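You operate a simulated robot arm through the tools that you are given. There is no shell and no other tool.

You are at the controls of a simulated two-armed robot. One attempt, no reset.

JOB
Pin the WARM chart with the red and yellow magnets, the COOL chart with the blue and green.
Fine: one magnet on each top corner; the charts stay standing in their grooves.

The check looks at the end state, three seconds after you hand in, the way a careful person would. Anything else that was tipped, shoved, dropped, spilled or broken makes it a failure.

ROBOT AND FRAMES
Two 7-joint arms with four-finger grippers on one trunk, on a base that drives. Base frame: it is fixed to the floor where the robot stands at the start and does not move with it; the origin is under the middle of the robot, x ahead of it, y to its left, z up. Readings come in mm, rad, newtons and seconds.
The left shoulder is at the start at [40, 181, 1130], the right one opposite. With the tool pointing down near the work surface each hand reaches from about 300 to 840 mm from the robot's upright axis, wherever it stands, measured 20 degrees to its own side. Places, roughly: magnet [5250, 0, 1000]. Payload 3.67 kg a hand.
Tool frame (each hand has its own): the origin (TCP) lies between the finger pads and is the grasp point; the fingertips stand 28 mm ahead of it; z points along the fingers, y is the line along which they close. The gripper opens to 112 mm. The gripper's body begins 73 mm behind the TCP.
Orientation is that of the tool frame in the base frame, as a unit quaternion [x, y, z, w]. With the fingers straight down and closing along the base's y, the tool's x points along the base's -x, its y along +y and its z along -z.

CONTROLS
- The arms move only by the tool nudge_tool. It takes "left_moves", "right_moves" or both (then of equal length, played together; a hand with none holds still); each is text: rows parted by semicolons, each of 7 numbers parted by spaces: the turn, a rotation vector about the base's x, y, z in rad, then the shift along the base's x, y, z in mm, then the gripper command, from -1 (fully open) to 1 (shut), values between in proportion. In form: wx wy wz x y z fingers; .... A call has 1 to 20 rows; each row shifts and turns the commanded pose from where the row before left it. A row lasts 0.2 s, in which the tool goes at most 50 mm and 0.15 rad; a call with a longer step from one row to the next is refused whole, and so is a gripper value outside its range. Where a pose cannot be reached the arm comes as near as it can. A force on the tool above 40 N (or 10 N above the force at the start of the call, whichever is more), or a blocked arm, ends the call early, and 0.2 s more pass. The fingers move at their own pace and stop on an object; they squeeze with about 35 N. The grip force told is the motor's: it shows also when the fingers shut on nothing. Time passes only in rows, and 0.2 s behind the last, so rows that do not move let the fingers close. It gives the time, the measured TCP pose, the force on the tool (base axes), the opening and the grip force at its end, in the units of the frame above (readings bear some noise), with the torque about the TCP (base axes, N m) and any sound that the robot's microphone picked up.
- Cameras (640 x 400 px; columns grow to the right, rows downward): "scene" is now at [112.5, -7.4, 1390.1]; the picture's right is [-0.06, -1.00, 0.00], its down [-0.27, 0.02, -0.96] and it looks along [0.96, -0.06, -0.27] (base axes); focal length 248 px, centre (320, 200). "left" rides on the left gripper at [60, 18, -104] in its tool frame; the picture's right is [-0.29, 0.96, 0.00], its down [-0.80, -0.24, -0.55] and it looks along [-0.53, -0.16, 0.83] (tool axes); focal length 234 px, centre (320, 200). "right" rides on the right gripper at [60, -18, -104] in its tool frame; the picture's right is [0.29, 0.96, 0.00], its down [-0.80, 0.24, -0.55] and it looks along [-0.53, 0.16, 0.83] (tool axes); focal length 234 px, centre (320, 200). There is no depth. A picture from a camera that has moved, and an enlarged one, comes with that camera's place and axes in the base frame and with its lens.
- camera(camera): a new picture of that camera. It takes no simulated time.
- move_column(by): slides the trunk up (or, below 0, down) by that many mm; the arms and the scene camera ride with it, the base frame stays. It gives what a move gives, with no picture.
- drive_base(legs): drives the robot by 1 to 6 legs, each [ahead, left, turn to the left] in mm, mm and rad, along the robot's own axes; the way and the turn of a leg run together, so that a leg with both is an arc; at most 1500 mm and 3.142 rad a leg. The arms and the cameras ride along, it lands a little off, and it stops where it bumps. It gives what a move gives.
- pan_tilt(pan, tilt): turns the head with the scene camera to pan (to the left, within 1.501 rad either way) and tilt (down, from -0.506 to 1.204), counted from straight ahead of the robot. It gives what a move gives.
- close_up(camera, box): a new picture of the part [left, top, right, bottom] of that camera's present view, enlarged. It takes no simulated time.
- job_done(): hands the job in; it is judged then, once.

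Nothing tells you exact positions but the pictures and the camera data. Unless the task says otherwise, let go and move clear before handing in.

The tools are called as a command line: name --argument value ..., lists and objects as JSON in quotes. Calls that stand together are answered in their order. nudge_tool: Moves the arms, as the interface text tells. Its arguments: {"type":"object","properties":{"left_moves":{"type":"string"},"right_moves":{"type":"string"}},"required":[]} The other tools are called the same way: move_column (by) slides the trunk up or down; drive_base (legs) drives the base; pan_tilt (pan, tilt) turns the head that bears the scene camera; camera (camera) takes a picture; close_up (camera, box) takes an enlarged picture of a part of a camera's view; job_done () hands the job in.

At the start:

```text
clock: 0.0
left_ee_pos: [544.9, 210.7, 1222.3]
left_orientation: [-0.001, 1.0, 0.001, 0.001]
left_force: [0.1, 0.2, 0.1]
left_torque: [0.03, -0.03, -0.03]
left_finger_gap: 112.1
left_finger_force: 0.1
right_ee_pos: [553.7, -183.3, 1183.3]
right_orientation: [0.001, 1.0, 0.0, 0.0]
right_force: [-1.0, 0.6, -0.3]
right_torque: [-0.02, 0.01, -0.03]
right_finger_gap: 112.1
right_finger_force: 0.1
trunk travel left (down, up): [-250.0, 264.0]
robot x, y, heading: [0.7, -0.6, 0.002]
head pan, tilt: [-0.061, 0.276]
```

scene: 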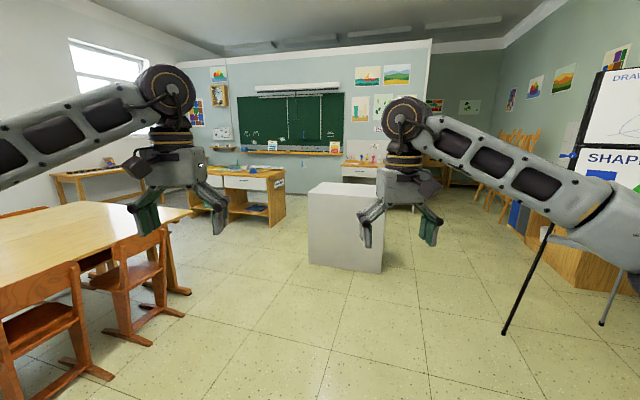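
right: 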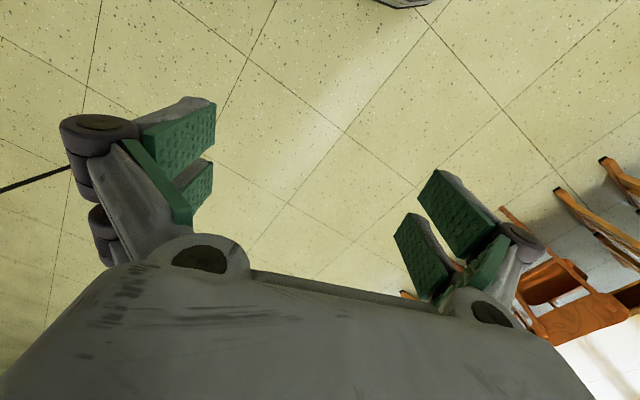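
left: 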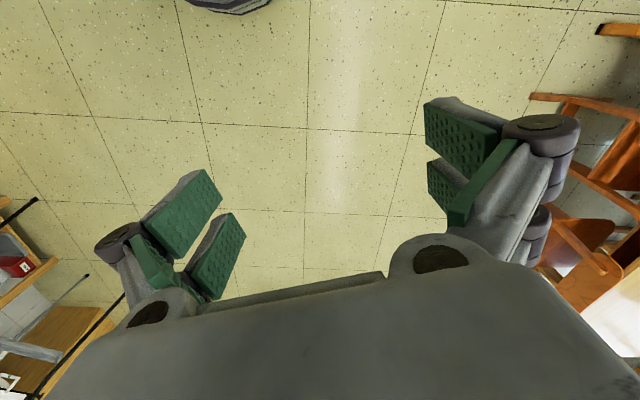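

I see a classroom with a blackboard about 5 m ahead, a grey block in the path, a table with chairs on the left and an easel on the right. I'll zoom in on the blackboard area to find charts and magnets before driving.

close_up --camera "scene" --box '[200, 60, 440, 210]'

close_up --camera "scene" --box '[230, 80, 350, 155]'

close_up --camera "scene" --box '[440, 60, 640, 340]'

```text
2.67 times, centred on (320, 135) of scene
camera zoom: at [112.5, -7.4, 1390.1], right [-0.06, -1.0, 0.0], down [-0.27, 0.02, -0.96], along [0.96, -0.06, -0.27], focal length 661 px, centre (320, 373)
```

zoom: 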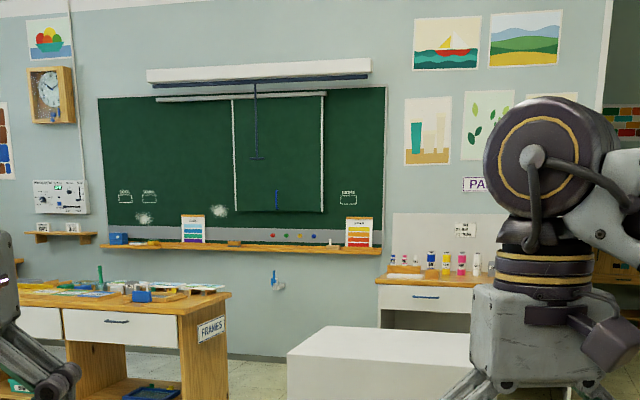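

```text
5.33 times, centred on (290, 118) of scene
camera zoom: at [112.5, -7.4, 1390.1], right [-0.06, -1.0, 0.0], down [-0.27, 0.02, -0.96], along [0.96, -0.06, -0.27], focal length 1322 px, centre (480, 640)
```

zoom: 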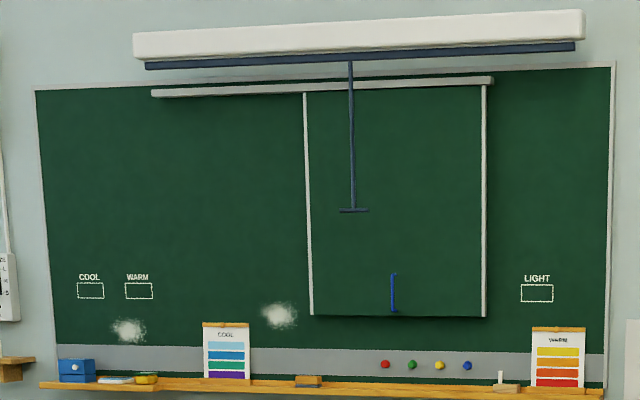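

```text
1.43 times, centred on (540, 200) of scene
camera zoom: at [112.5, -7.4, 1390.1], right [-0.06, -1.0, 0.0], down [-0.27, 0.02, -0.96], along [0.96, -0.06, -0.27], focal length 354 px, centre (6, 200)
```

zoom: 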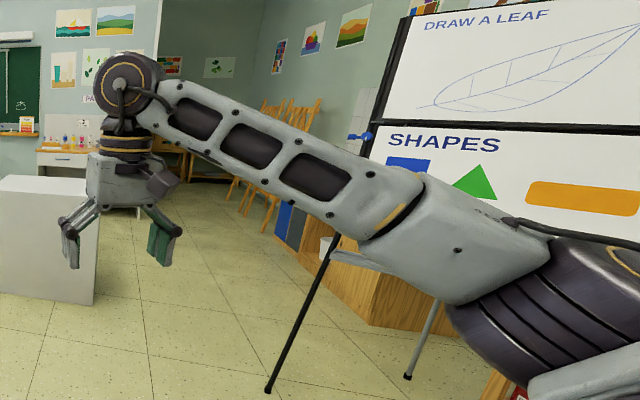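

The charts stand on the chalk tray: COOL on the left (about y=+640), WARM on the right (about y=-620), with four magnets (red, green, yellow, blue, left to right) on a grey strip between them. I'll look around with the head to plan a way around the grey block.

pan_tilt --pan 0.0 --tilt 0.55

camera --camera "scene"

pan_tilt --pan 0.7 --tilt 0.5

camera --camera "scene"

pan_tilt --pan -0.7 --tilt 0.5

camera --camera "scene"

```text
clock: 0.8
left_ee_pos: [544.7, 210.8, 1223.1]
left_orientation: [0.0, 1.0, 0.0, 0.0]
left_force: [-0.1, -0.1, 0.4]
left_torque: [-0.02, 0.02, -0.02]
left_finger_gap: 112.2
left_finger_force: 0.0
right_ee_pos: [554.2, -183.7, 1183.7]
right_orientation: [0.0, 1.0, 0.0, 0.0]
right_force: [-0.3, -0.8, 0.0]
right_torque: [0.01, -0.02, -0.01]
right_finger_gap: 111.8
right_finger_force: 0.2
trunk travel left (down, up): [-250.0, 264.0]
robot x, y, heading: [1.8, 3.8, -0.0]
head pan, tilt: [0.0, 0.55]
```

```text
taken
camera scene: at [109.0, -1.8, 1365.0], right [0.0, -1.0, 0.0], down [-0.52, 0.0, -0.85], along [0.85, 0.0, -0.52], focal length 248 px, centre (320, 200)
```

scene: 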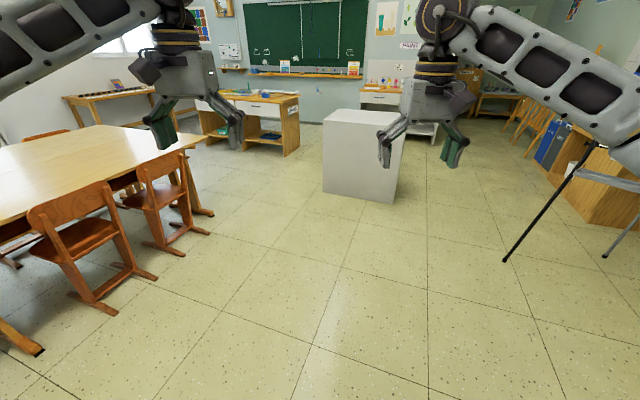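

```text
clock: 1.9
left_ee_pos: [545.0, 210.7, 1221.5]
left_orientation: [0.0, 1.0, 0.0, 0.0]
left_force: [0.6, 1.0, 0.2]
left_torque: [-0.01, -0.01, -0.01]
left_finger_gap: 111.8
left_finger_force: 0.0
right_ee_pos: [555.0, -183.9, 1184.3]
right_orientation: [0.0, 1.0, 0.0, 0.0]
right_force: [-0.3, 0.0, 0.6]
right_torque: [0.05, 0.02, -0.04]
right_finger_gap: 111.9
right_finger_force: 0.0
trunk travel left (down, up): [-250.0, 264.0]
robot x, y, heading: [2.9, -0.2, 0.001]
head pan, tilt: [0.7, 0.499]
```

```text
taken
camera scene: at [88.9, 56.7, 1369.5], right [0.64, -0.77, 0.0], down [-0.37, -0.31, -0.88], along [0.67, 0.56, -0.48], focal length 248 px, centre (320, 200)
```

scene: 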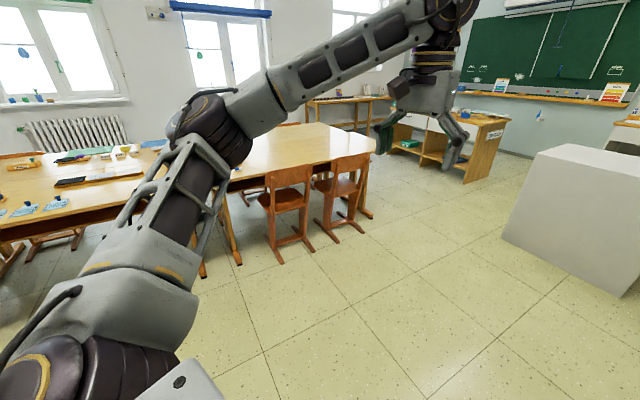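

```text
clock: 3.4
left_ee_pos: [545.6, 211.8, 1222.7]
left_orientation: [0.0, 1.0, 0.0, 0.0]
left_force: [0.3, 0.2, -0.6]
left_torque: [-0.02, 0.03, -0.02]
left_finger_gap: 112.0
left_finger_force: 0.0
right_ee_pos: [554.6, -184.2, 1183.3]
right_orientation: [0.0, 1.0, 0.0, -0.001]
right_force: [0.8, -0.1, 0.5]
right_torque: [0.02, -0.02, 0.01]
right_finger_gap: 111.7
right_finger_force: 0.1
trunk travel left (down, up): [-250.0, 264.0]
robot x, y, heading: [-0.1, 1.4, -0.0]
head pan, tilt: [-0.7, 0.499]
```

```text
taken
camera scene: at [88.9, -60.3, 1369.5], right [-0.64, -0.77, 0.0], down [-0.37, 0.31, -0.88], along [0.67, -0.57, -0.48], focal length 248 px, centre (320, 200)
```

scene: 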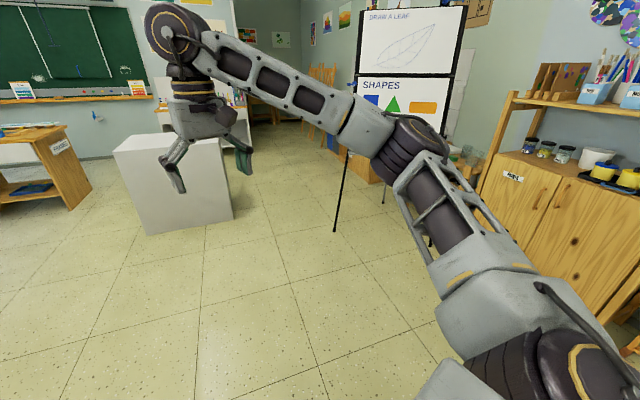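

The block spans roughly x 2260–3025, y −965..−40; the left corridor (toward the FRAMES table) looks passable. I'll look down to see my own base size and take close-ups of the obstacles.

pan_tilt --pan 0.0 --tilt 1.204

camera --camera "scene"

pan_tilt --pan 1.4 --tilt 1.2

camera --camera "scene"

pan_tilt --pan 0.3 --tilt 0.3

camera --camera "scene"

close_up --camera "scene" --box '[280, 120, 520, 270]'

```text
clock: 4.5
left_ee_pos: [546.3, 212.6, 1222.9]
left_orientation: [0.0, 1.0, 0.0, 0.0]
left_force: [0.8, -0.5, -0.6]
left_torque: [-0.01, -0.02, 0.01]
left_finger_gap: 112.1
left_finger_force: 0.0
right_ee_pos: [553.8, -183.3, 1184.5]
right_orientation: [0.0, 1.0, 0.0, 0.0]
right_force: [-0.2, 0.2, -0.7]
right_torque: [-0.01, 0.01, 0.01]
right_finger_gap: 112.0
right_finger_force: 0.1
trunk travel left (down, up): [-250.0, 264.0]
robot x, y, heading: [1.0, 0.4, 0.002]
head pan, tilt: [0.0, 1.201]
```

```text
taken
camera scene: at [75.2, -1.9, 1315.8], right [0.0, -1.0, 0.0], down [-0.93, 0.0, -0.36], along [0.36, 0.0, -0.93], focal length 248 px, centre (320, 200)
```

scene: 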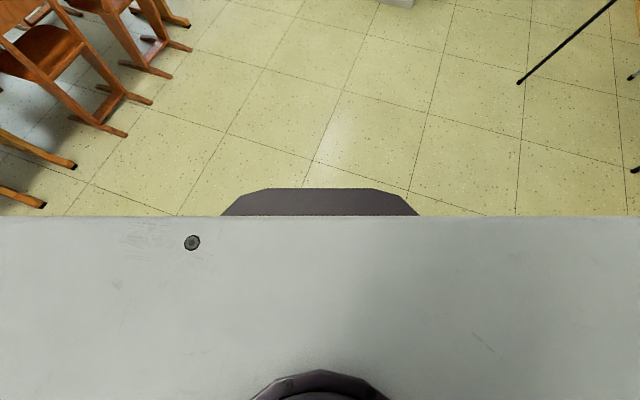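

```text
clock: 6.0
left_ee_pos: [545.6, 211.1, 1223.4]
left_orientation: [0.0, 1.0, -0.001, 0.0]
left_force: [-0.1, 0.6, -0.4]
left_torque: [0.0, 0.02, -0.01]
left_finger_gap: 111.7
left_finger_force: 0.0
right_ee_pos: [554.7, -183.9, 1183.9]
right_orientation: [0.0, 1.0, -0.001, 0.0]
right_force: [-0.4, 1.2, 0.0]
right_torque: [0.01, 0.01, -0.01]
right_finger_gap: 112.2
right_finger_force: 0.0
trunk travel left (down, up): [-250.0, 264.0]
robot x, y, heading: [0.5, 1.1, -0.002]
head pan, tilt: [1.4, 1.201]
```

```text
taken
camera scene: at [28.8, 53.3, 1315.8], right [0.99, -0.17, 0.0], down [-0.16, -0.92, -0.36], along [0.06, 0.36, -0.93], focal length 248 px, centre (320, 200)
```

scene: 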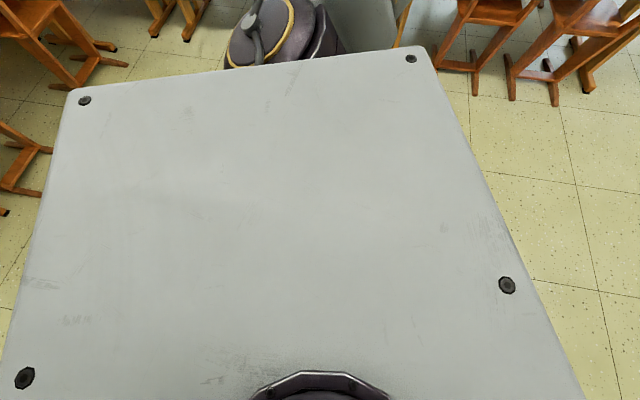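

```text
clock: 7.3
left_ee_pos: [544.8, 211.3, 1223.6]
left_orientation: [0.0, 1.0, 0.001, 0.0]
left_force: [-0.3, 0.1, -0.4]
left_torque: [-0.01, -0.02, 0.02]
left_finger_gap: 112.0
left_finger_force: 0.1
right_ee_pos: [555.8, -185.1, 1183.3]
right_orientation: [0.0, 1.0, 0.0, 0.0]
right_force: [-0.4, 0.9, 0.1]
right_torque: [0.01, -0.03, 0.03]
right_finger_gap: 111.9
right_finger_force: 0.0
trunk travel left (down, up): [-250.0, 264.0]
robot x, y, heading: [0.7, -0.6, 0.001]
head pan, tilt: [0.3, 0.3]
```

```text
taken
camera scene: at [108.4, 25.9, 1387.8], right [0.3, -0.96, 0.0], down [-0.28, -0.09, -0.95], along [0.91, 0.28, -0.3], focal length 248 px, centre (320, 200)
```

scene: 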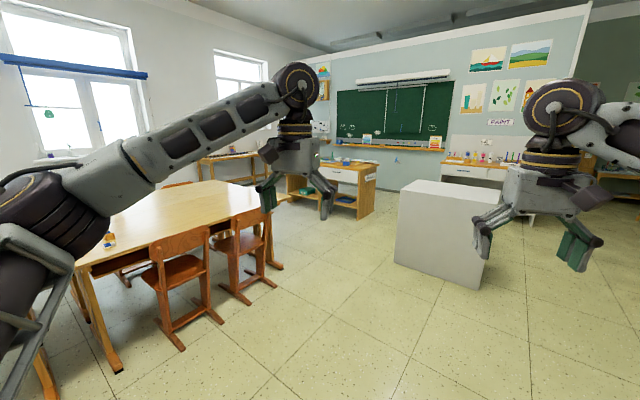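

```text
2.67 times, centred on (400, 195) of scene
camera zoom: at [108.4, 25.9, 1387.8], right [0.3, -0.96, 0.0], down [-0.28, -0.09, -0.95], along [0.91, 0.28, -0.3], focal length 661 px, centre (107, 213)
```

zoom: 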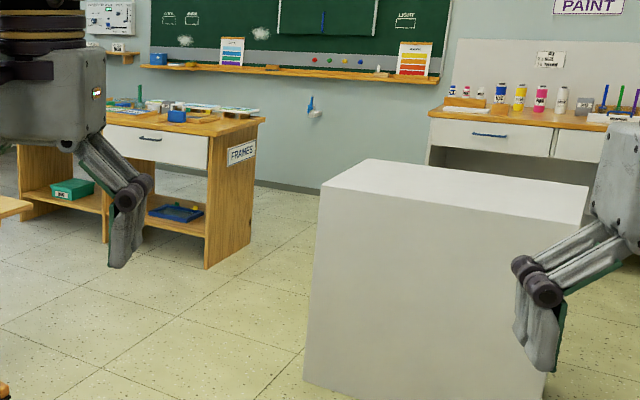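

The FRAMES table corner and block leave a gap; I need to know how wide my base is. I'll raise the column and compare the view down to measure the dark base front by parallax.

move_column --by 200

pan_tilt --pan 0.0 --tilt 1.204

camera --camera "scene"

pan_tilt --pan 0.0 --tilt 0.4

camera --camera "scene"

close_up --camera "scene" --box '[180, 60, 420, 210]'

```text
clock: 9.5
left_ee_pos: [544.5, 211.0, 1422.2]
left_orientation: [0.0, 1.0, 0.0, -0.001]
left_force: [-0.5, -0.3, 0.0]
left_torque: [0.04, 0.0, 0.03]
left_finger_gap: 111.8
left_finger_force: 0.0
right_ee_pos: [555.3, -184.2, 1384.1]
right_orientation: [0.001, 1.0, 0.0, 0.0]
right_force: [-0.9, -0.9, -0.3]
right_torque: [0.0, 0.01, -0.03]
right_finger_gap: 111.9
right_finger_force: 0.1
trunk travel left (down, up): [-450.0, 64.0]
robot x, y, heading: [-4.8, 2.4, -0.001]
head pan, tilt: [0.3, 0.3]
```

```text
clock: 10.7
left_ee_pos: [544.9, 211.3, 1423.1]
left_orientation: [-0.001, 1.0, 0.0, 0.001]
left_force: [0.8, -0.2, -0.5]
left_torque: [0.01, -0.01, -0.01]
left_finger_gap: 112.0
left_finger_force: 0.0
right_ee_pos: [554.3, -183.4, 1384.1]
right_orientation: [0.0, 1.0, 0.0, -0.001]
right_force: [-0.5, 0.2, -0.1]
right_torque: [0.0, 0.01, -0.02]
right_finger_gap: 112.0
right_finger_force: 0.1
trunk travel left (down, up): [-450.0, 64.0]
robot x, y, heading: [-1.3, 1.9, 0.005]
head pan, tilt: [0.0, 1.201]
```

```text
taken
camera scene: at [75.3, -1.8, 1515.9], right [0.0, -1.0, 0.0], down [-0.93, 0.0, -0.36], along [0.36, 0.0, -0.93], focal length 248 px, centre (320, 200)
```

scene: 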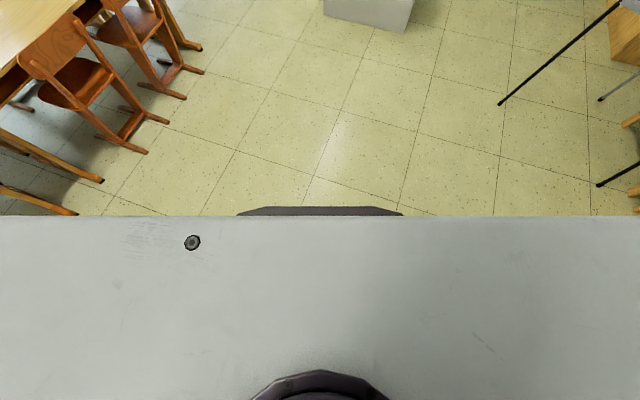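

```text
clock: 11.8
left_ee_pos: [546.5, 211.5, 1422.8]
left_orientation: [0.0, 1.0, 0.0, 0.0]
left_force: [0.5, 0.9, 0.2]
left_torque: [-0.03, 0.02, -0.03]
left_finger_gap: 112.0
left_finger_force: 0.1
right_ee_pos: [554.3, -184.4, 1383.9]
right_orientation: [0.0, 1.0, -0.001, 0.0]
right_force: [-0.6, -0.5, 0.1]
right_torque: [0.0, 0.01, 0.02]
right_finger_gap: 112.1
right_finger_force: 0.0
trunk travel left (down, up): [-450.0, 64.0]
robot x, y, heading: [1.6, -2.2, 0.002]
head pan, tilt: [0.0, 0.4]
```

```text
taken
camera scene: at [111.9, -1.8, 1578.6], right [0.0, -1.0, 0.0], down [-0.39, 0.0, -0.92], along [0.92, 0.0, -0.39], focal length 248 px, centre (320, 200)
```

scene: 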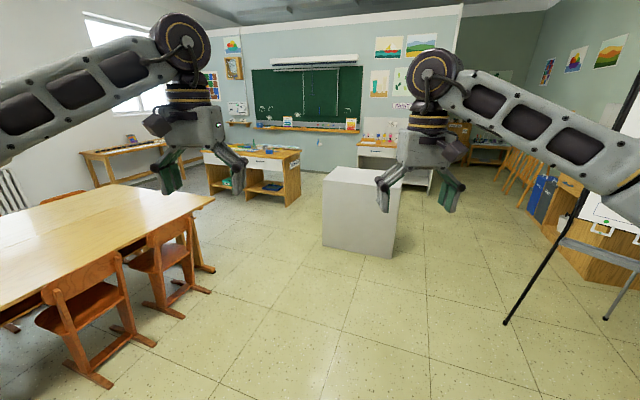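

```text
2.67 times, centred on (300, 135) of scene
camera zoom: at [111.9, -1.8, 1578.6], right [0.0, -1.0, 0.0], down [-0.39, 0.0, -0.92], along [0.92, 0.0, -0.39], focal length 661 px, centre (373, 373)
```

zoom: 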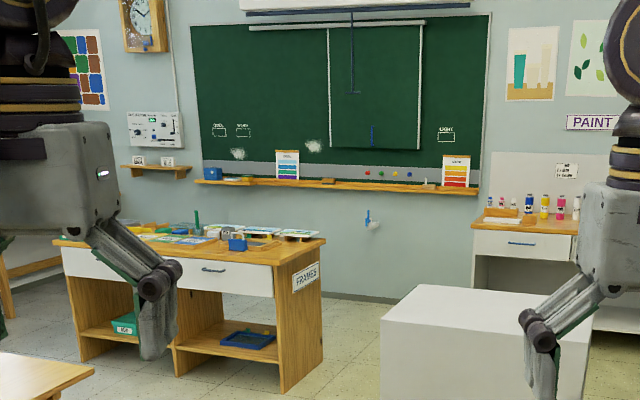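

I'll measure the base edge precisely with close-ups at two column heights.

pan_tilt --pan 0.0 --tilt 1.204

close_up --camera "scene" --box '[220, 160, 420, 285]'

move_column --by -300

close_up --camera "scene" --box '[200, 120, 440, 270]'

```text
clock: 12.9
left_ee_pos: [545.6, 211.0, 1423.3]
left_orientation: [0.0, 1.0, 0.001, 0.0]
left_force: [0.2, 0.2, -0.2]
left_torque: [-0.01, -0.02, -0.01]
left_finger_gap: 112.0
left_finger_force: 0.0
right_ee_pos: [554.0, -184.5, 1383.4]
right_orientation: [-0.001, 1.0, 0.001, 0.0]
right_force: [-0.2, 0.5, -0.8]
right_torque: [0.02, 0.02, 0.02]
right_finger_gap: 112.0
right_finger_force: 0.1
trunk travel left (down, up): [-450.0, 64.0]
robot x, y, heading: [0.1, -0.4, 0.0]
head pan, tilt: [0.0, 1.201]
```

```text
3.20 times, centred on (320, 222) of scene
camera zoom: at [75.3, -1.8, 1515.9], right [0.0, -1.0, 0.0], down [-0.93, 0.0, -0.36], along [0.36, 0.0, -0.93], focal length 793 px, centre (320, 128)
```

zoom: 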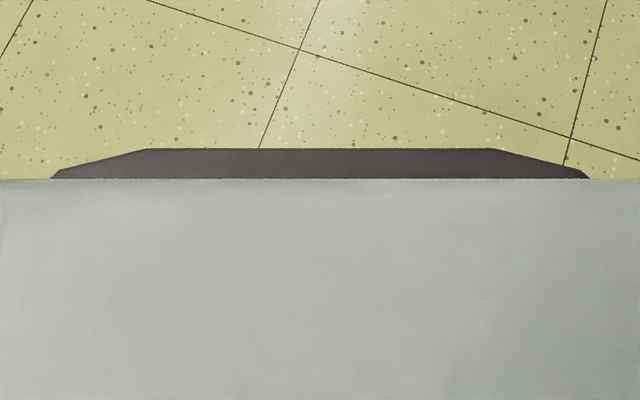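

```text
clock: 15.9
left_ee_pos: [544.5, 210.7, 1123.7]
left_orientation: [0.0, 1.0, 0.0, -0.001]
left_force: [0.4, -0.7, 0.4]
left_torque: [-0.02, 0.01, -0.02]
left_finger_gap: 112.1
left_finger_force: 0.0
right_ee_pos: [554.8, -183.4, 1083.4]
right_orientation: [0.0, 1.0, 0.0, 0.001]
right_force: [-0.5, 0.0, -0.2]
right_torque: [-0.01, 0.03, -0.01]
right_finger_gap: 112.1
right_finger_force: 0.1
trunk travel left (down, up): [-150.0, 364.0]
robot x, y, heading: [-2.4, -3.6, 0.006]
head pan, tilt: [0.0, 1.201]
```

```text
2.67 times, centred on (320, 195) of scene
camera zoom: at [75.0, -1.8, 1215.8], right [0.0, -1.0, 0.0], down [-0.93, 0.0, -0.36], along [0.36, 0.0, -0.93], focal length 661 px, centre (320, 213)
```

zoom: 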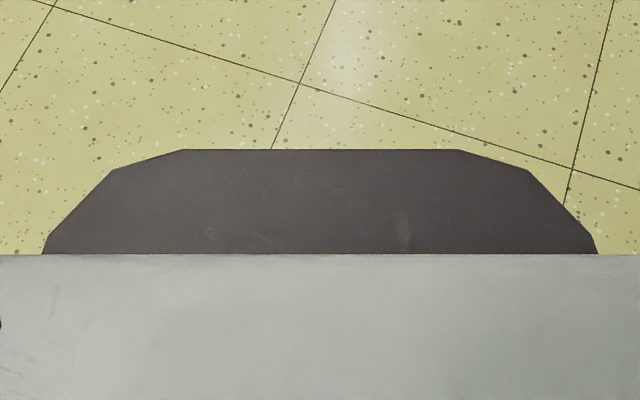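

My base size is ambiguous from the head camera. I'll tilt the left hand so its camera looks back at the robot's base.

nudge_tool --left_moves "0 0.15 0 30 0 0 -1; 0 0.15 0 30 0 0 -1; 0 0.15 0 30 0 0 -1; 0 0.15 0 30 0 0 -1; 0 0.15 0 30 0 0 -1"

camera --camera "left"

```text
clock: 17.1
left_ee_pos: [606.0, 210.2, 1107.6]
left_orientation: [0.0, 0.981, 0.0, -0.193]
left_force: [-1.1, 0.2, -0.3]
left_torque: [0.06, -0.03, -0.01]
left_finger_gap: 112.2
left_finger_force: 0.1
left hand out of reach, approached as far as the arm can: row 3, 4, 5
right_ee_pos: [553.5, -186.1, 1085.0]
right_orientation: [0.0, 1.0, 0.0, 0.001]
right_force: [0.0, -0.7, 0.2]
right_torque: [0.07, -0.03, 0.01]
right_finger_gap: 112.1
right_finger_force: 0.0
trunk travel left (down, up): [-150.0, 364.0]
robot x, y, heading: [0.6, -0.2, -0.001]
head pan, tilt: [0.0, 1.201]
```

```text
taken
camera left: at [591.1, 228.2, 1225.3], right [0.27, 0.96, -0.11], down [0.95, -0.24, 0.21], along [0.18, -0.16, -0.97], focal length 234 px, centre (320, 200)
```

left: 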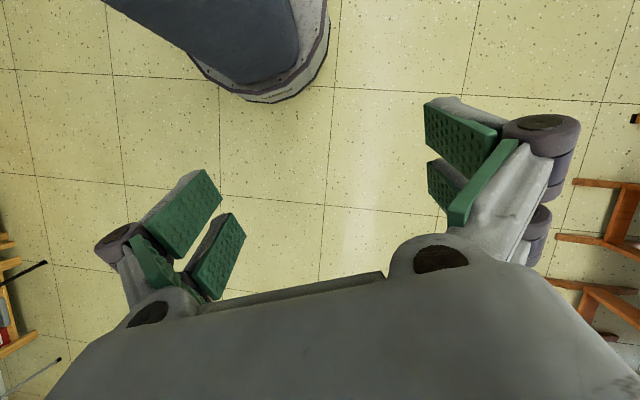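

The base is round with about 290 mm radius. The room (block, FRAMES table, board wall) is rotated about −0.33 rad relative to me, and the gap between block and FRAMES table is about 860 mm wide, so it's passable on the left. I'll restore the hand, raise the column, turn to face the wall and drive to the gap.

nudge_tool --left_moves "0 -0.15 0 -30 0 0 -1; 0 -0.15 0 -30 0 0 -1; 0 -0.15 0 -30 0 0 -1; 0 -0.15 0 -30 0 0 -1; 0 -0.15 0 -30 0 0 -1"

move_column --by 150

drive_base --legs '[[0, 0, -0.325]]'

pan_tilt --pan 0.0 --tilt 0.4

camera --camera "scene"

```text
clock: 18.3
left_ee_pos: [455.6, 212.2, 1104.2]
left_orientation: [-0.001, 0.984, -0.002, 0.18]
left_force: [0.0, 0.2, 0.1]
left_torque: [-0.03, 0.0, -0.02]
left_finger_gap: 111.9
left_finger_force: 0.0
right_ee_pos: [553.2, -183.9, 1083.5]
right_orientation: [0.0, 1.0, 0.0, 0.0]
right_force: [-0.5, 1.1, -0.2]
right_torque: [-0.03, -0.01, -0.01]
right_finger_gap: 111.9
right_finger_force: 0.1
trunk travel left (down, up): [-150.0, 364.0]
robot x, y, heading: [0.4, -1.1, -0.004]
head pan, tilt: [0.0, 1.201]
```

```text
clock: 20.1
left_ee_pos: [457.0, 212.1, 1254.0]
left_orientation: [0.0, 0.984, -0.002, 0.179]
left_force: [-0.7, -0.1, 0.0]
left_torque: [0.04, -0.01, 0.0]
left_finger_gap: 111.9
left_finger_force: 0.0
right_ee_pos: [554.8, -184.7, 1233.0]
right_orientation: [0.001, 1.0, 0.001, -0.001]
right_force: [0.2, -0.3, 0.6]
right_torque: [0.05, 0.03, 0.01]
right_finger_gap: 112.0
right_finger_force: 0.1
trunk travel left (down, up): [-300.0, 214.0]
robot x, y, heading: [0.6, 0.6, -0.001]
head pan, tilt: [0.0, 1.201]
```

```text
clock: 21.6
left_ee_pos: [500.8, 55.1, 1253.9]
left_orientation: [0.158, 0.971, -0.03, 0.176]
left_force: [-1.1, 0.4, -0.7]
left_torque: [0.03, -0.01, -0.04]
left_finger_gap: 111.9
left_finger_force: 0.0
right_ee_pos: [467.4, -350.9, 1233.6]
right_orientation: [0.16, 0.987, -0.001, -0.001]
right_force: [0.0, 0.3, -0.3]
right_torque: [0.01, -0.02, 0.0]
right_finger_gap: 112.1
right_finger_force: 0.0
trunk travel left (down, up): [-300.0, 214.0]
robot x, y, heading: [-0.3, 0.7, -0.323]
head pan, tilt: [0.0, 1.201]
```

```text
clock: 22.7
left_ee_pos: [500.2, 57.3, 1253.9]
left_orientation: [0.158, 0.971, -0.03, 0.177]
left_force: [0.8, 0.4, -0.1]
left_torque: [0.0, 0.0, -0.03]
left_finger_gap: 112.0
left_finger_force: 0.1
right_ee_pos: [468.9, -350.7, 1233.6]
right_orientation: [0.161, 0.987, 0.0, 0.0]
right_force: [0.7, -0.3, 0.5]
right_torque: [-0.04, 0.02, -0.03]
right_finger_gap: 112.5
right_finger_force: 0.0
trunk travel left (down, up): [-300.0, 214.0]
robot x, y, heading: [1.2, -2.8, -0.325]
head pan, tilt: [0.0, 0.4]
```

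```text
taken
camera scene: at [106.0, -37.7, 1427.9], right [-0.32, -0.95, 0.0], down [-0.37, 0.12, -0.92], along [0.87, -0.29, -0.39], focal length 248 px, centre (320, 200)
```

scene: 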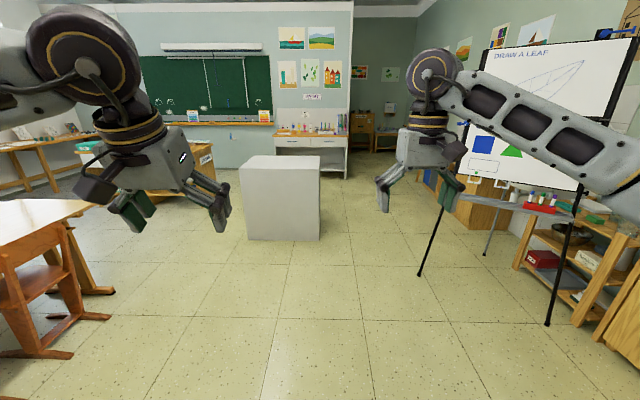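

The room now lines up with my heading. The block spans a≈2390–2940, b≈20–780 in my frame, the chairs are at b>1400. I'll drive diagonally into the lane at b≈1190.

drive_base --legs '[[1100, 597, 0], [1000, 597, 0]]'

camera --camera "scene"

pan_tilt --pan 0.5 --tilt 0.7

camera --camera "scene"

pan_tilt --pan -0.5 --tilt 0.7

camera --camera "scene"

```text
clock: 34.4
left_ee_pos: [2844.9, 489.7, 1255.1]
left_orientation: [0.166, 0.97, -0.031, 0.176]
left_force: [0.1, -0.1, 0.6]
left_torque: [0.01, 0.03, 0.04]
left_finger_gap: 111.8
left_finger_force: 0.0
right_ee_pos: [2806.0, 82.5, 1233.7]
right_orientation: [0.17, 0.986, 0.001, 0.0]
right_force: [-0.3, 0.2, 0.0]
right_torque: [-0.02, -0.02, -0.03]
right_finger_gap: 112.2
right_finger_force: 0.1
trunk travel left (down, up): [-300.0, 214.0]
robot x, y, heading: [2343.9, 441.3, -0.344]
head pan, tilt: [0.0, 0.4]
```

```text
taken
camera scene: at [2450.0, 402.9, 1428.0], right [-0.33, -0.94, 0.0], down [-0.37, 0.13, -0.92], along [0.87, -0.31, -0.39], focal length 248 px, centre (320, 200)
```

scene: 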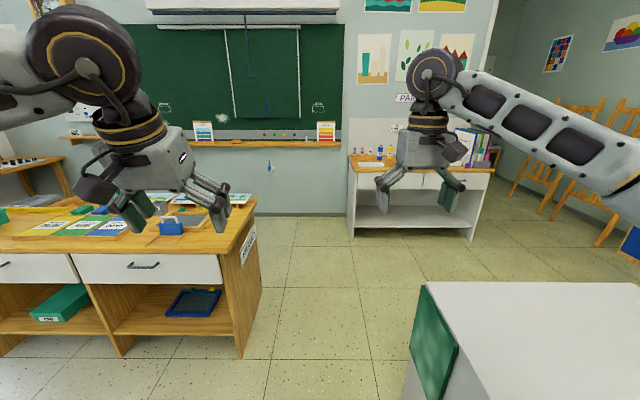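

```text
clock: 35.4
left_ee_pos: [2845.7, 488.8, 1254.4]
left_orientation: [0.166, 0.97, -0.031, 0.176]
left_force: [0.5, -0.5, 0.1]
left_torque: [0.02, -0.01, 0.0]
left_finger_gap: 112.0
left_finger_force: 0.1
right_ee_pos: [2806.3, 84.5, 1233.0]
right_orientation: [0.169, 0.986, -0.001, 0.001]
right_force: [0.7, -1.0, 0.0]
right_torque: [-0.01, -0.01, -0.03]
right_finger_gap: 112.1
right_finger_force: 0.1
trunk travel left (down, up): [-300.0, 214.0]
robot x, y, heading: [2345.8, 443.5, -0.345]
head pan, tilt: [0.499, 0.7]
```

```text
taken
camera scene: at [2446.4, 447.1, 1401.2], right [0.16, -0.99, 0.0], down [-0.64, -0.1, -0.77], along [0.76, 0.12, -0.64], focal length 248 px, centre (320, 200)
```

scene: 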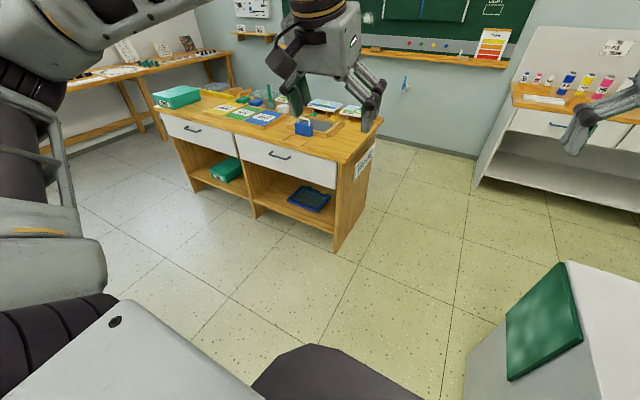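

```text
clock: 36.6
left_ee_pos: [2845.9, 488.5, 1253.3]
left_orientation: [0.167, 0.97, -0.032, 0.176]
left_force: [-0.4, 0.2, 0.7]
left_torque: [0.0, -0.02, 0.0]
left_finger_gap: 112.0
left_finger_force: 0.1
right_ee_pos: [2805.6, 83.1, 1233.3]
right_orientation: [0.169, 0.986, 0.0, 0.0]
right_force: [0.1, -1.1, 0.5]
right_torque: [-0.01, 0.03, 0.03]
right_finger_gap: 112.1
right_finger_force: 0.2
trunk travel left (down, up): [-300.0, 214.0]
robot x, y, heading: [2344.1, 444.2, -0.345]
head pan, tilt: [-0.499, 0.7]
```

```text
taken
camera scene: at [2419.5, 370.7, 1401.2], right [-0.74, -0.67, 0.0], down [-0.43, 0.48, -0.76], along [0.51, -0.57, -0.64], focal length 248 px, centre (320, 200)
```

scene: 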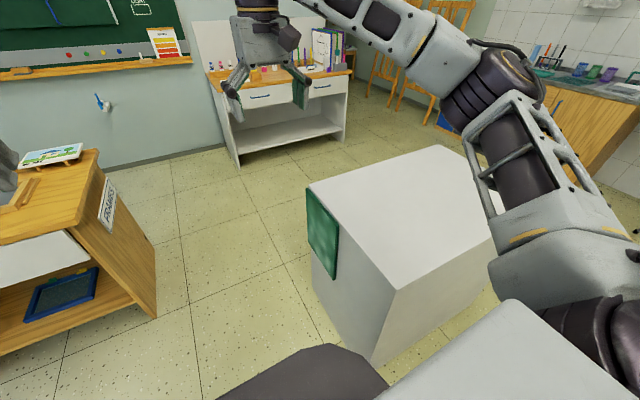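

I'm in the lane beside the block, with its left face about 400 mm to my right and the FRAMES table about 450 mm to my left. I'll check the board's alignment with a close-up before going straight on.

pan_tilt --pan 0.0 --tilt 0.15

camera --camera "scene"

close_up --camera "scene" --box '[180, 90, 380, 215]'

```text
clock: 37.6
left_ee_pos: [2845.5, 488.8, 1254.0]
left_orientation: [0.167, 0.97, -0.031, 0.176]
left_force: [-0.3, -0.9, 0.3]
left_torque: [-0.03, -0.01, 0.02]
left_finger_gap: 111.9
left_finger_force: 0.1
right_ee_pos: [2805.9, 83.2, 1232.9]
right_orientation: [0.17, 0.985, 0.0, 0.0]
right_force: [0.6, -0.5, 0.5]
right_torque: [-0.03, 0.03, 0.01]
right_finger_gap: 111.8
right_finger_force: 0.2
trunk travel left (down, up): [-300.0, 214.0]
robot x, y, heading: [2346.1, 442.0, -0.341]
head pan, tilt: [0.0, 0.15]
```

```text
taken
camera scene: at [2450.1, 402.7, 1451.2], right [-0.34, -0.94, 0.0], down [-0.14, 0.05, -0.99], along [0.93, -0.33, -0.15], focal length 248 px, centre (320, 200)
```

scene: 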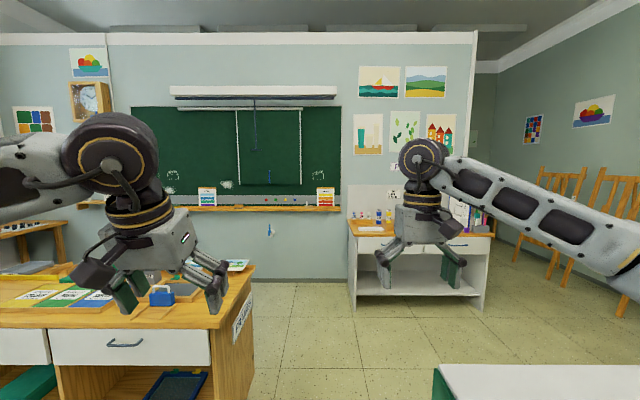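

```text
3.20 times, centred on (280, 152) of scene
camera zoom: at [2450.1, 402.7, 1451.2], right [-0.34, -0.94, 0.0], down [-0.14, 0.05, -0.99], along [0.93, -0.33, -0.15], focal length 793 px, centre (448, 352)
```

zoom: 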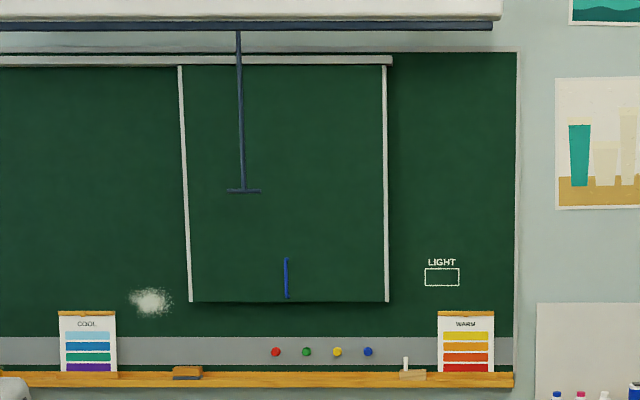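

close_up --camera "scene" --box '[240, 270, 448, 400]'

close_up --camera "scene" --box '[0, 20, 480, 320]'

```text
3.08 times, centred on (344, 335) of scene
camera zoom: at [2450.1, 402.7, 1451.2], right [-0.34, -0.94, 0.0], down [-0.14, 0.05, -0.99], along [0.93, -0.33, -0.15], focal length 763 px, centre (246, -215)
```

zoom: 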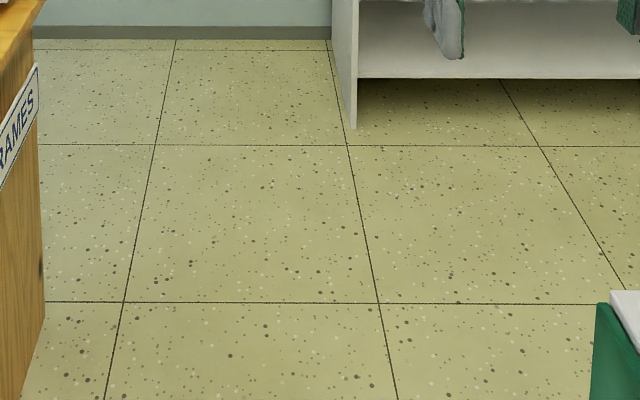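

```text
1.33 times, centred on (240, 170) of scene
camera zoom: at [2450.1, 402.7, 1451.2], right [-0.34, -0.94, 0.0], down [-0.14, 0.05, -0.99], along [0.93, -0.33, -0.15], focal length 331 px, centre (427, 240)
```

zoom: 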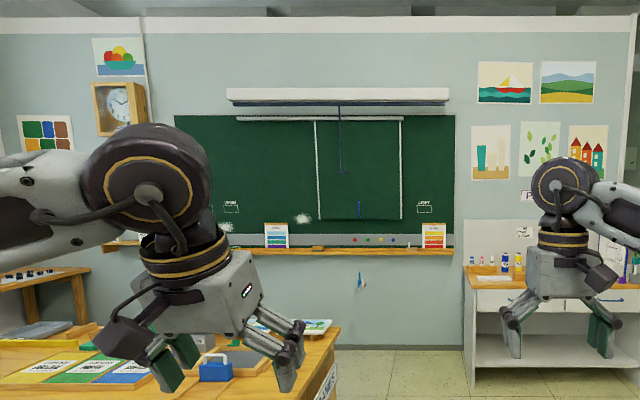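

The tile lines show I'm aligned with the wall within about 0.01 rad; the wall is about 2970 mm ahead, and the lane is clear (block 394 mm to the right, FRAMES 460 mm left, paint table corner 2366 ahead/342 right). I'll drive straight ahead about 2150 mm with a slight left shift.

drive_base --legs '[[1075, 30, 0], [1075, 0, 0]]'

pan_tilt --pan 0.0 --tilt 0.35

camera --camera "scene"

pan_tilt --pan -0.6 --tilt 0.7

camera --camera "scene"

pan_tilt --pan 0.8 --tilt 0.5

camera --camera "scene"

```text
clock: 48.5
left_ee_pos: [4857.7, -265.9, 1254.9]
left_orientation: [0.178, 0.968, -0.033, 0.176]
left_force: [-0.6, 0.0, 0.0]
left_torque: [0.0, 0.0, 0.02]
left_finger_gap: 112.0
left_finger_force: 0.1
right_ee_pos: [4807.9, -672.2, 1233.8]
right_orientation: [0.181, 0.983, 0.0, -0.001]
right_force: [0.5, 0.3, -0.1]
right_torque: [-0.01, -0.02, 0.0]
right_finger_gap: 112.1
right_finger_force: 0.1
trunk travel left (down, up): [-300.0, 214.0]
robot x, y, heading: [4351.5, -302.0, -0.362]
head pan, tilt: [0.0, 0.15]
```

```text
clock: 49.3
left_ee_pos: [4857.4, -266.6, 1253.2]
left_orientation: [0.177, 0.968, -0.033, 0.176]
left_force: [0.1, -0.1, 0.4]
left_torque: [0.01, 0.0, -0.01]
left_finger_gap: 112.0
left_finger_force: 0.0
right_ee_pos: [4808.3, -671.4, 1234.2]
right_orientation: [0.181, 0.983, 0.001, 0.0]
right_force: [0.6, 0.1, 0.2]
right_torque: [0.0, 0.03, 0.01]
right_finger_gap: 112.2
right_finger_force: 0.1
trunk travel left (down, up): [-300.0, 214.0]
robot x, y, heading: [4354.7, -299.4, -0.365]
head pan, tilt: [0.0, 0.351]
```

```text
taken
camera scene: at [4460.3, -343.7, 1432.6], right [-0.36, -0.93, 0.0], down [-0.32, 0.12, -0.94], along [0.88, -0.33, -0.34], focal length 248 px, centre (320, 200)
```

scene: 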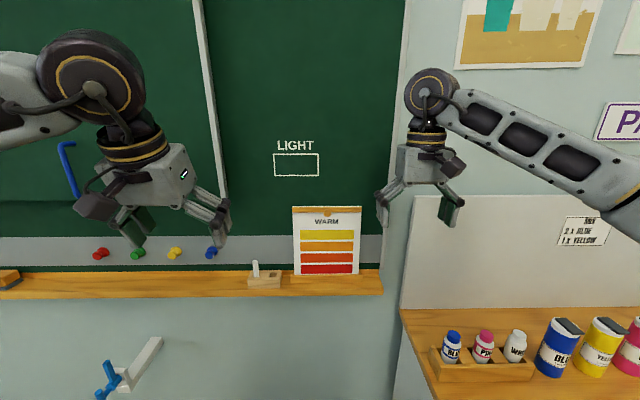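

```text
clock: 50.3
left_ee_pos: [4858.9, -264.7, 1254.2]
left_orientation: [0.178, 0.968, -0.034, 0.175]
left_force: [0.3, -0.2, -0.7]
left_torque: [0.03, 0.0, 0.0]
left_finger_gap: 111.9
left_finger_force: 0.1
right_ee_pos: [4807.4, -671.1, 1233.1]
right_orientation: [0.181, 0.984, 0.0, 0.001]
right_force: [-0.6, 0.0, -0.3]
right_torque: [0.02, -0.01, 0.0]
right_finger_gap: 111.7
right_finger_force: 0.1
trunk travel left (down, up): [-300.0, 214.0]
robot x, y, heading: [4358.2, -296.4, -0.364]
head pan, tilt: [-0.6, 0.7]
```

```text
taken
camera scene: at [4421.7, -380.3, 1401.2], right [-0.82, -0.57, 0.0], down [-0.37, 0.53, -0.77], along [0.44, -0.63, -0.64], focal length 248 px, centre (320, 200)
```

scene: 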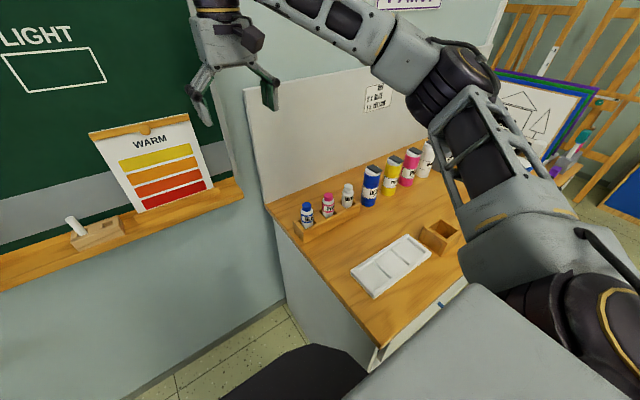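

```text
clock: 51.8
left_ee_pos: [4858.5, -266.2, 1253.3]
left_orientation: [0.178, 0.967, -0.032, 0.177]
left_force: [0.2, 0.1, 1.0]
left_torque: [0.0, -0.02, 0.0]
left_finger_gap: 112.1
left_finger_force: 0.0
right_ee_pos: [4808.7, -670.3, 1233.0]
right_orientation: [0.181, 0.983, 0.001, 0.0]
right_force: [0.6, 0.2, 0.2]
right_torque: [-0.01, 0.0, -0.01]
right_finger_gap: 111.7
right_finger_force: 0.1
trunk travel left (down, up): [-300.0, 214.0]
robot x, y, heading: [4354.6, -302.1, -0.368]
head pan, tilt: [0.799, 0.499]
```

```text
taken
camera scene: at [4455.7, -272.2, 1418.9], right [0.42, -0.91, 0.0], down [-0.43, -0.2, -0.88], along [0.8, 0.37, -0.48], focal length 248 px, centre (320, 200)
```

scene: 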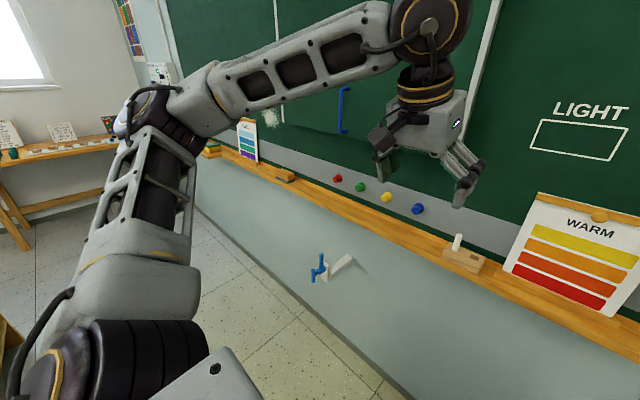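

I'm now in front of the WARM chart, about 800 mm from the board. I'll take close-ups of the chart, magnets and tray to understand depths and shapes.

close_up --camera "scene" --box '[320, 150, 480, 250]'

close_up --camera "scene" --box '[440, 180, 640, 305]'

close_up --camera "scene" --box '[190, 100, 350, 200]'

pan_tilt --pan 0.0 --tilt 0.35

close_up --camera "scene" --box '[240, 190, 400, 290]'

close_up --camera "scene" --box '[70, 220, 230, 320]'

```text
4.00 times, centred on (400, 200) of scene
camera zoom: at [4455.7, -272.2, 1418.9], right [0.42, -0.91, 0.0], down [-0.43, -0.2, -0.88], along [0.8, 0.37, -0.48], focal length 992 px, centre (0, 200)
```

zoom: 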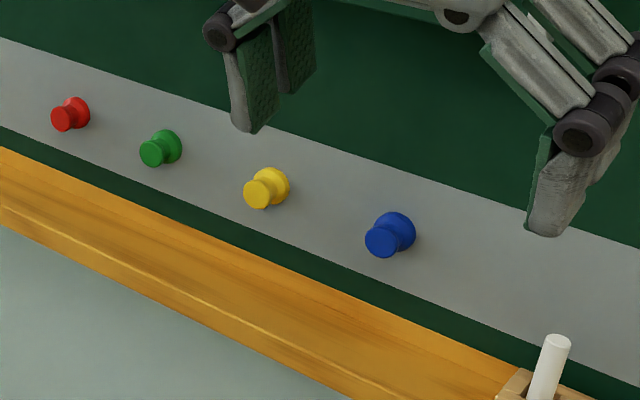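

```text
3.20 times, centred on (540, 242) of scene
camera zoom: at [4455.7, -272.2, 1418.9], right [0.42, -0.91, 0.0], down [-0.43, -0.2, -0.88], along [0.8, 0.37, -0.48], focal length 793 px, centre (-384, 64)
```

zoom: 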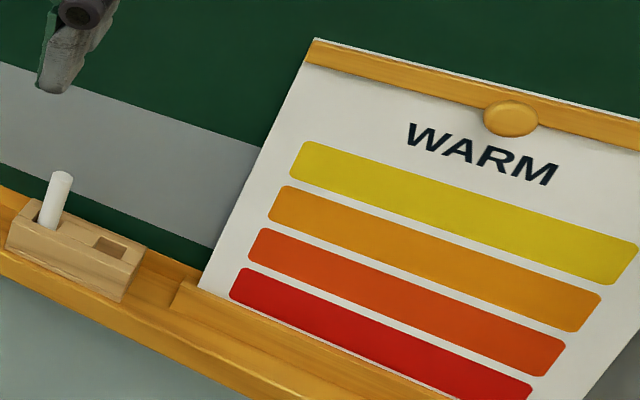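

```text
4.00 times, centred on (270, 150) of scene
camera zoom: at [4455.7, -272.2, 1418.9], right [0.42, -0.91, 0.0], down [-0.43, -0.2, -0.88], along [0.8, 0.37, -0.48], focal length 992 px, centre (520, 400)
```

zoom: 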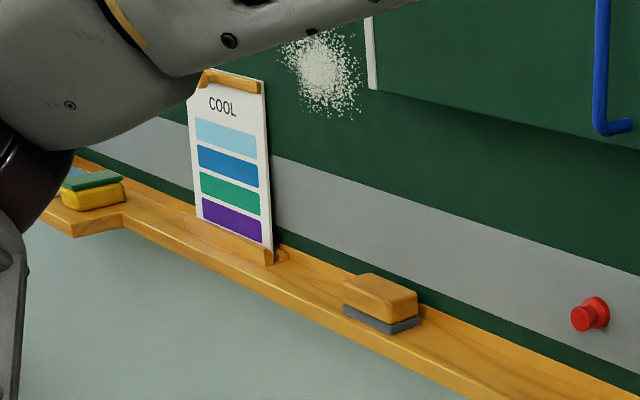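

```text
clock: 52.9
left_ee_pos: [4856.2, -265.0, 1255.6]
left_orientation: [0.177, 0.968, -0.033, 0.175]
left_force: [-1.1, -0.7, -0.3]
left_torque: [0.0, 0.04, 0.01]
left_finger_gap: 112.0
left_finger_force: 0.0
right_ee_pos: [4808.7, -670.5, 1233.8]
right_orientation: [0.18, 0.984, 0.0, 0.0]
right_force: [-0.5, -1.0, 0.5]
right_torque: [-0.05, -0.03, -0.02]
right_finger_gap: 111.9
right_finger_force: 0.0
trunk travel left (down, up): [-300.0, 214.0]
robot x, y, heading: [4359.3, -304.4, -0.367]
head pan, tilt: [0.0, 0.351]
```

```text
4.00 times, centred on (320, 240) of scene
camera zoom: at [4460.2, -343.5, 1432.5], right [-0.36, -0.93, 0.0], down [-0.32, 0.12, -0.94], along [0.88, -0.33, -0.34], focal length 992 px, centre (320, 40)
```

zoom: 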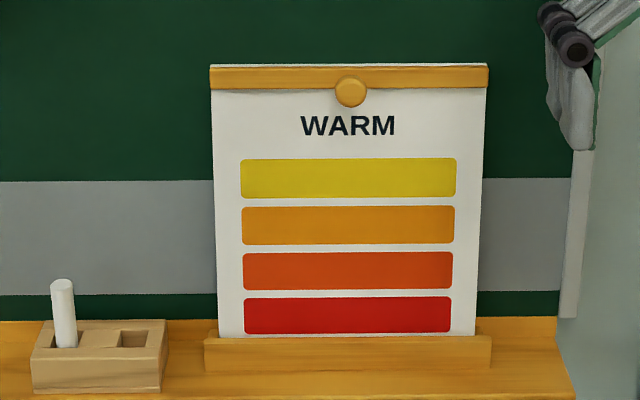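

```text
4.00 times, centred on (150, 270) of scene
camera zoom: at [4460.2, -343.5, 1432.5], right [-0.36, -0.93, 0.0], down [-0.32, 0.12, -0.94], along [0.88, -0.33, -0.34], focal length 992 px, centre (1000, -80)
```

zoom: 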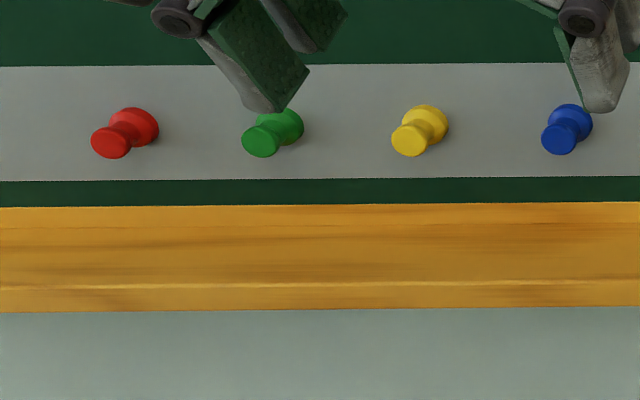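

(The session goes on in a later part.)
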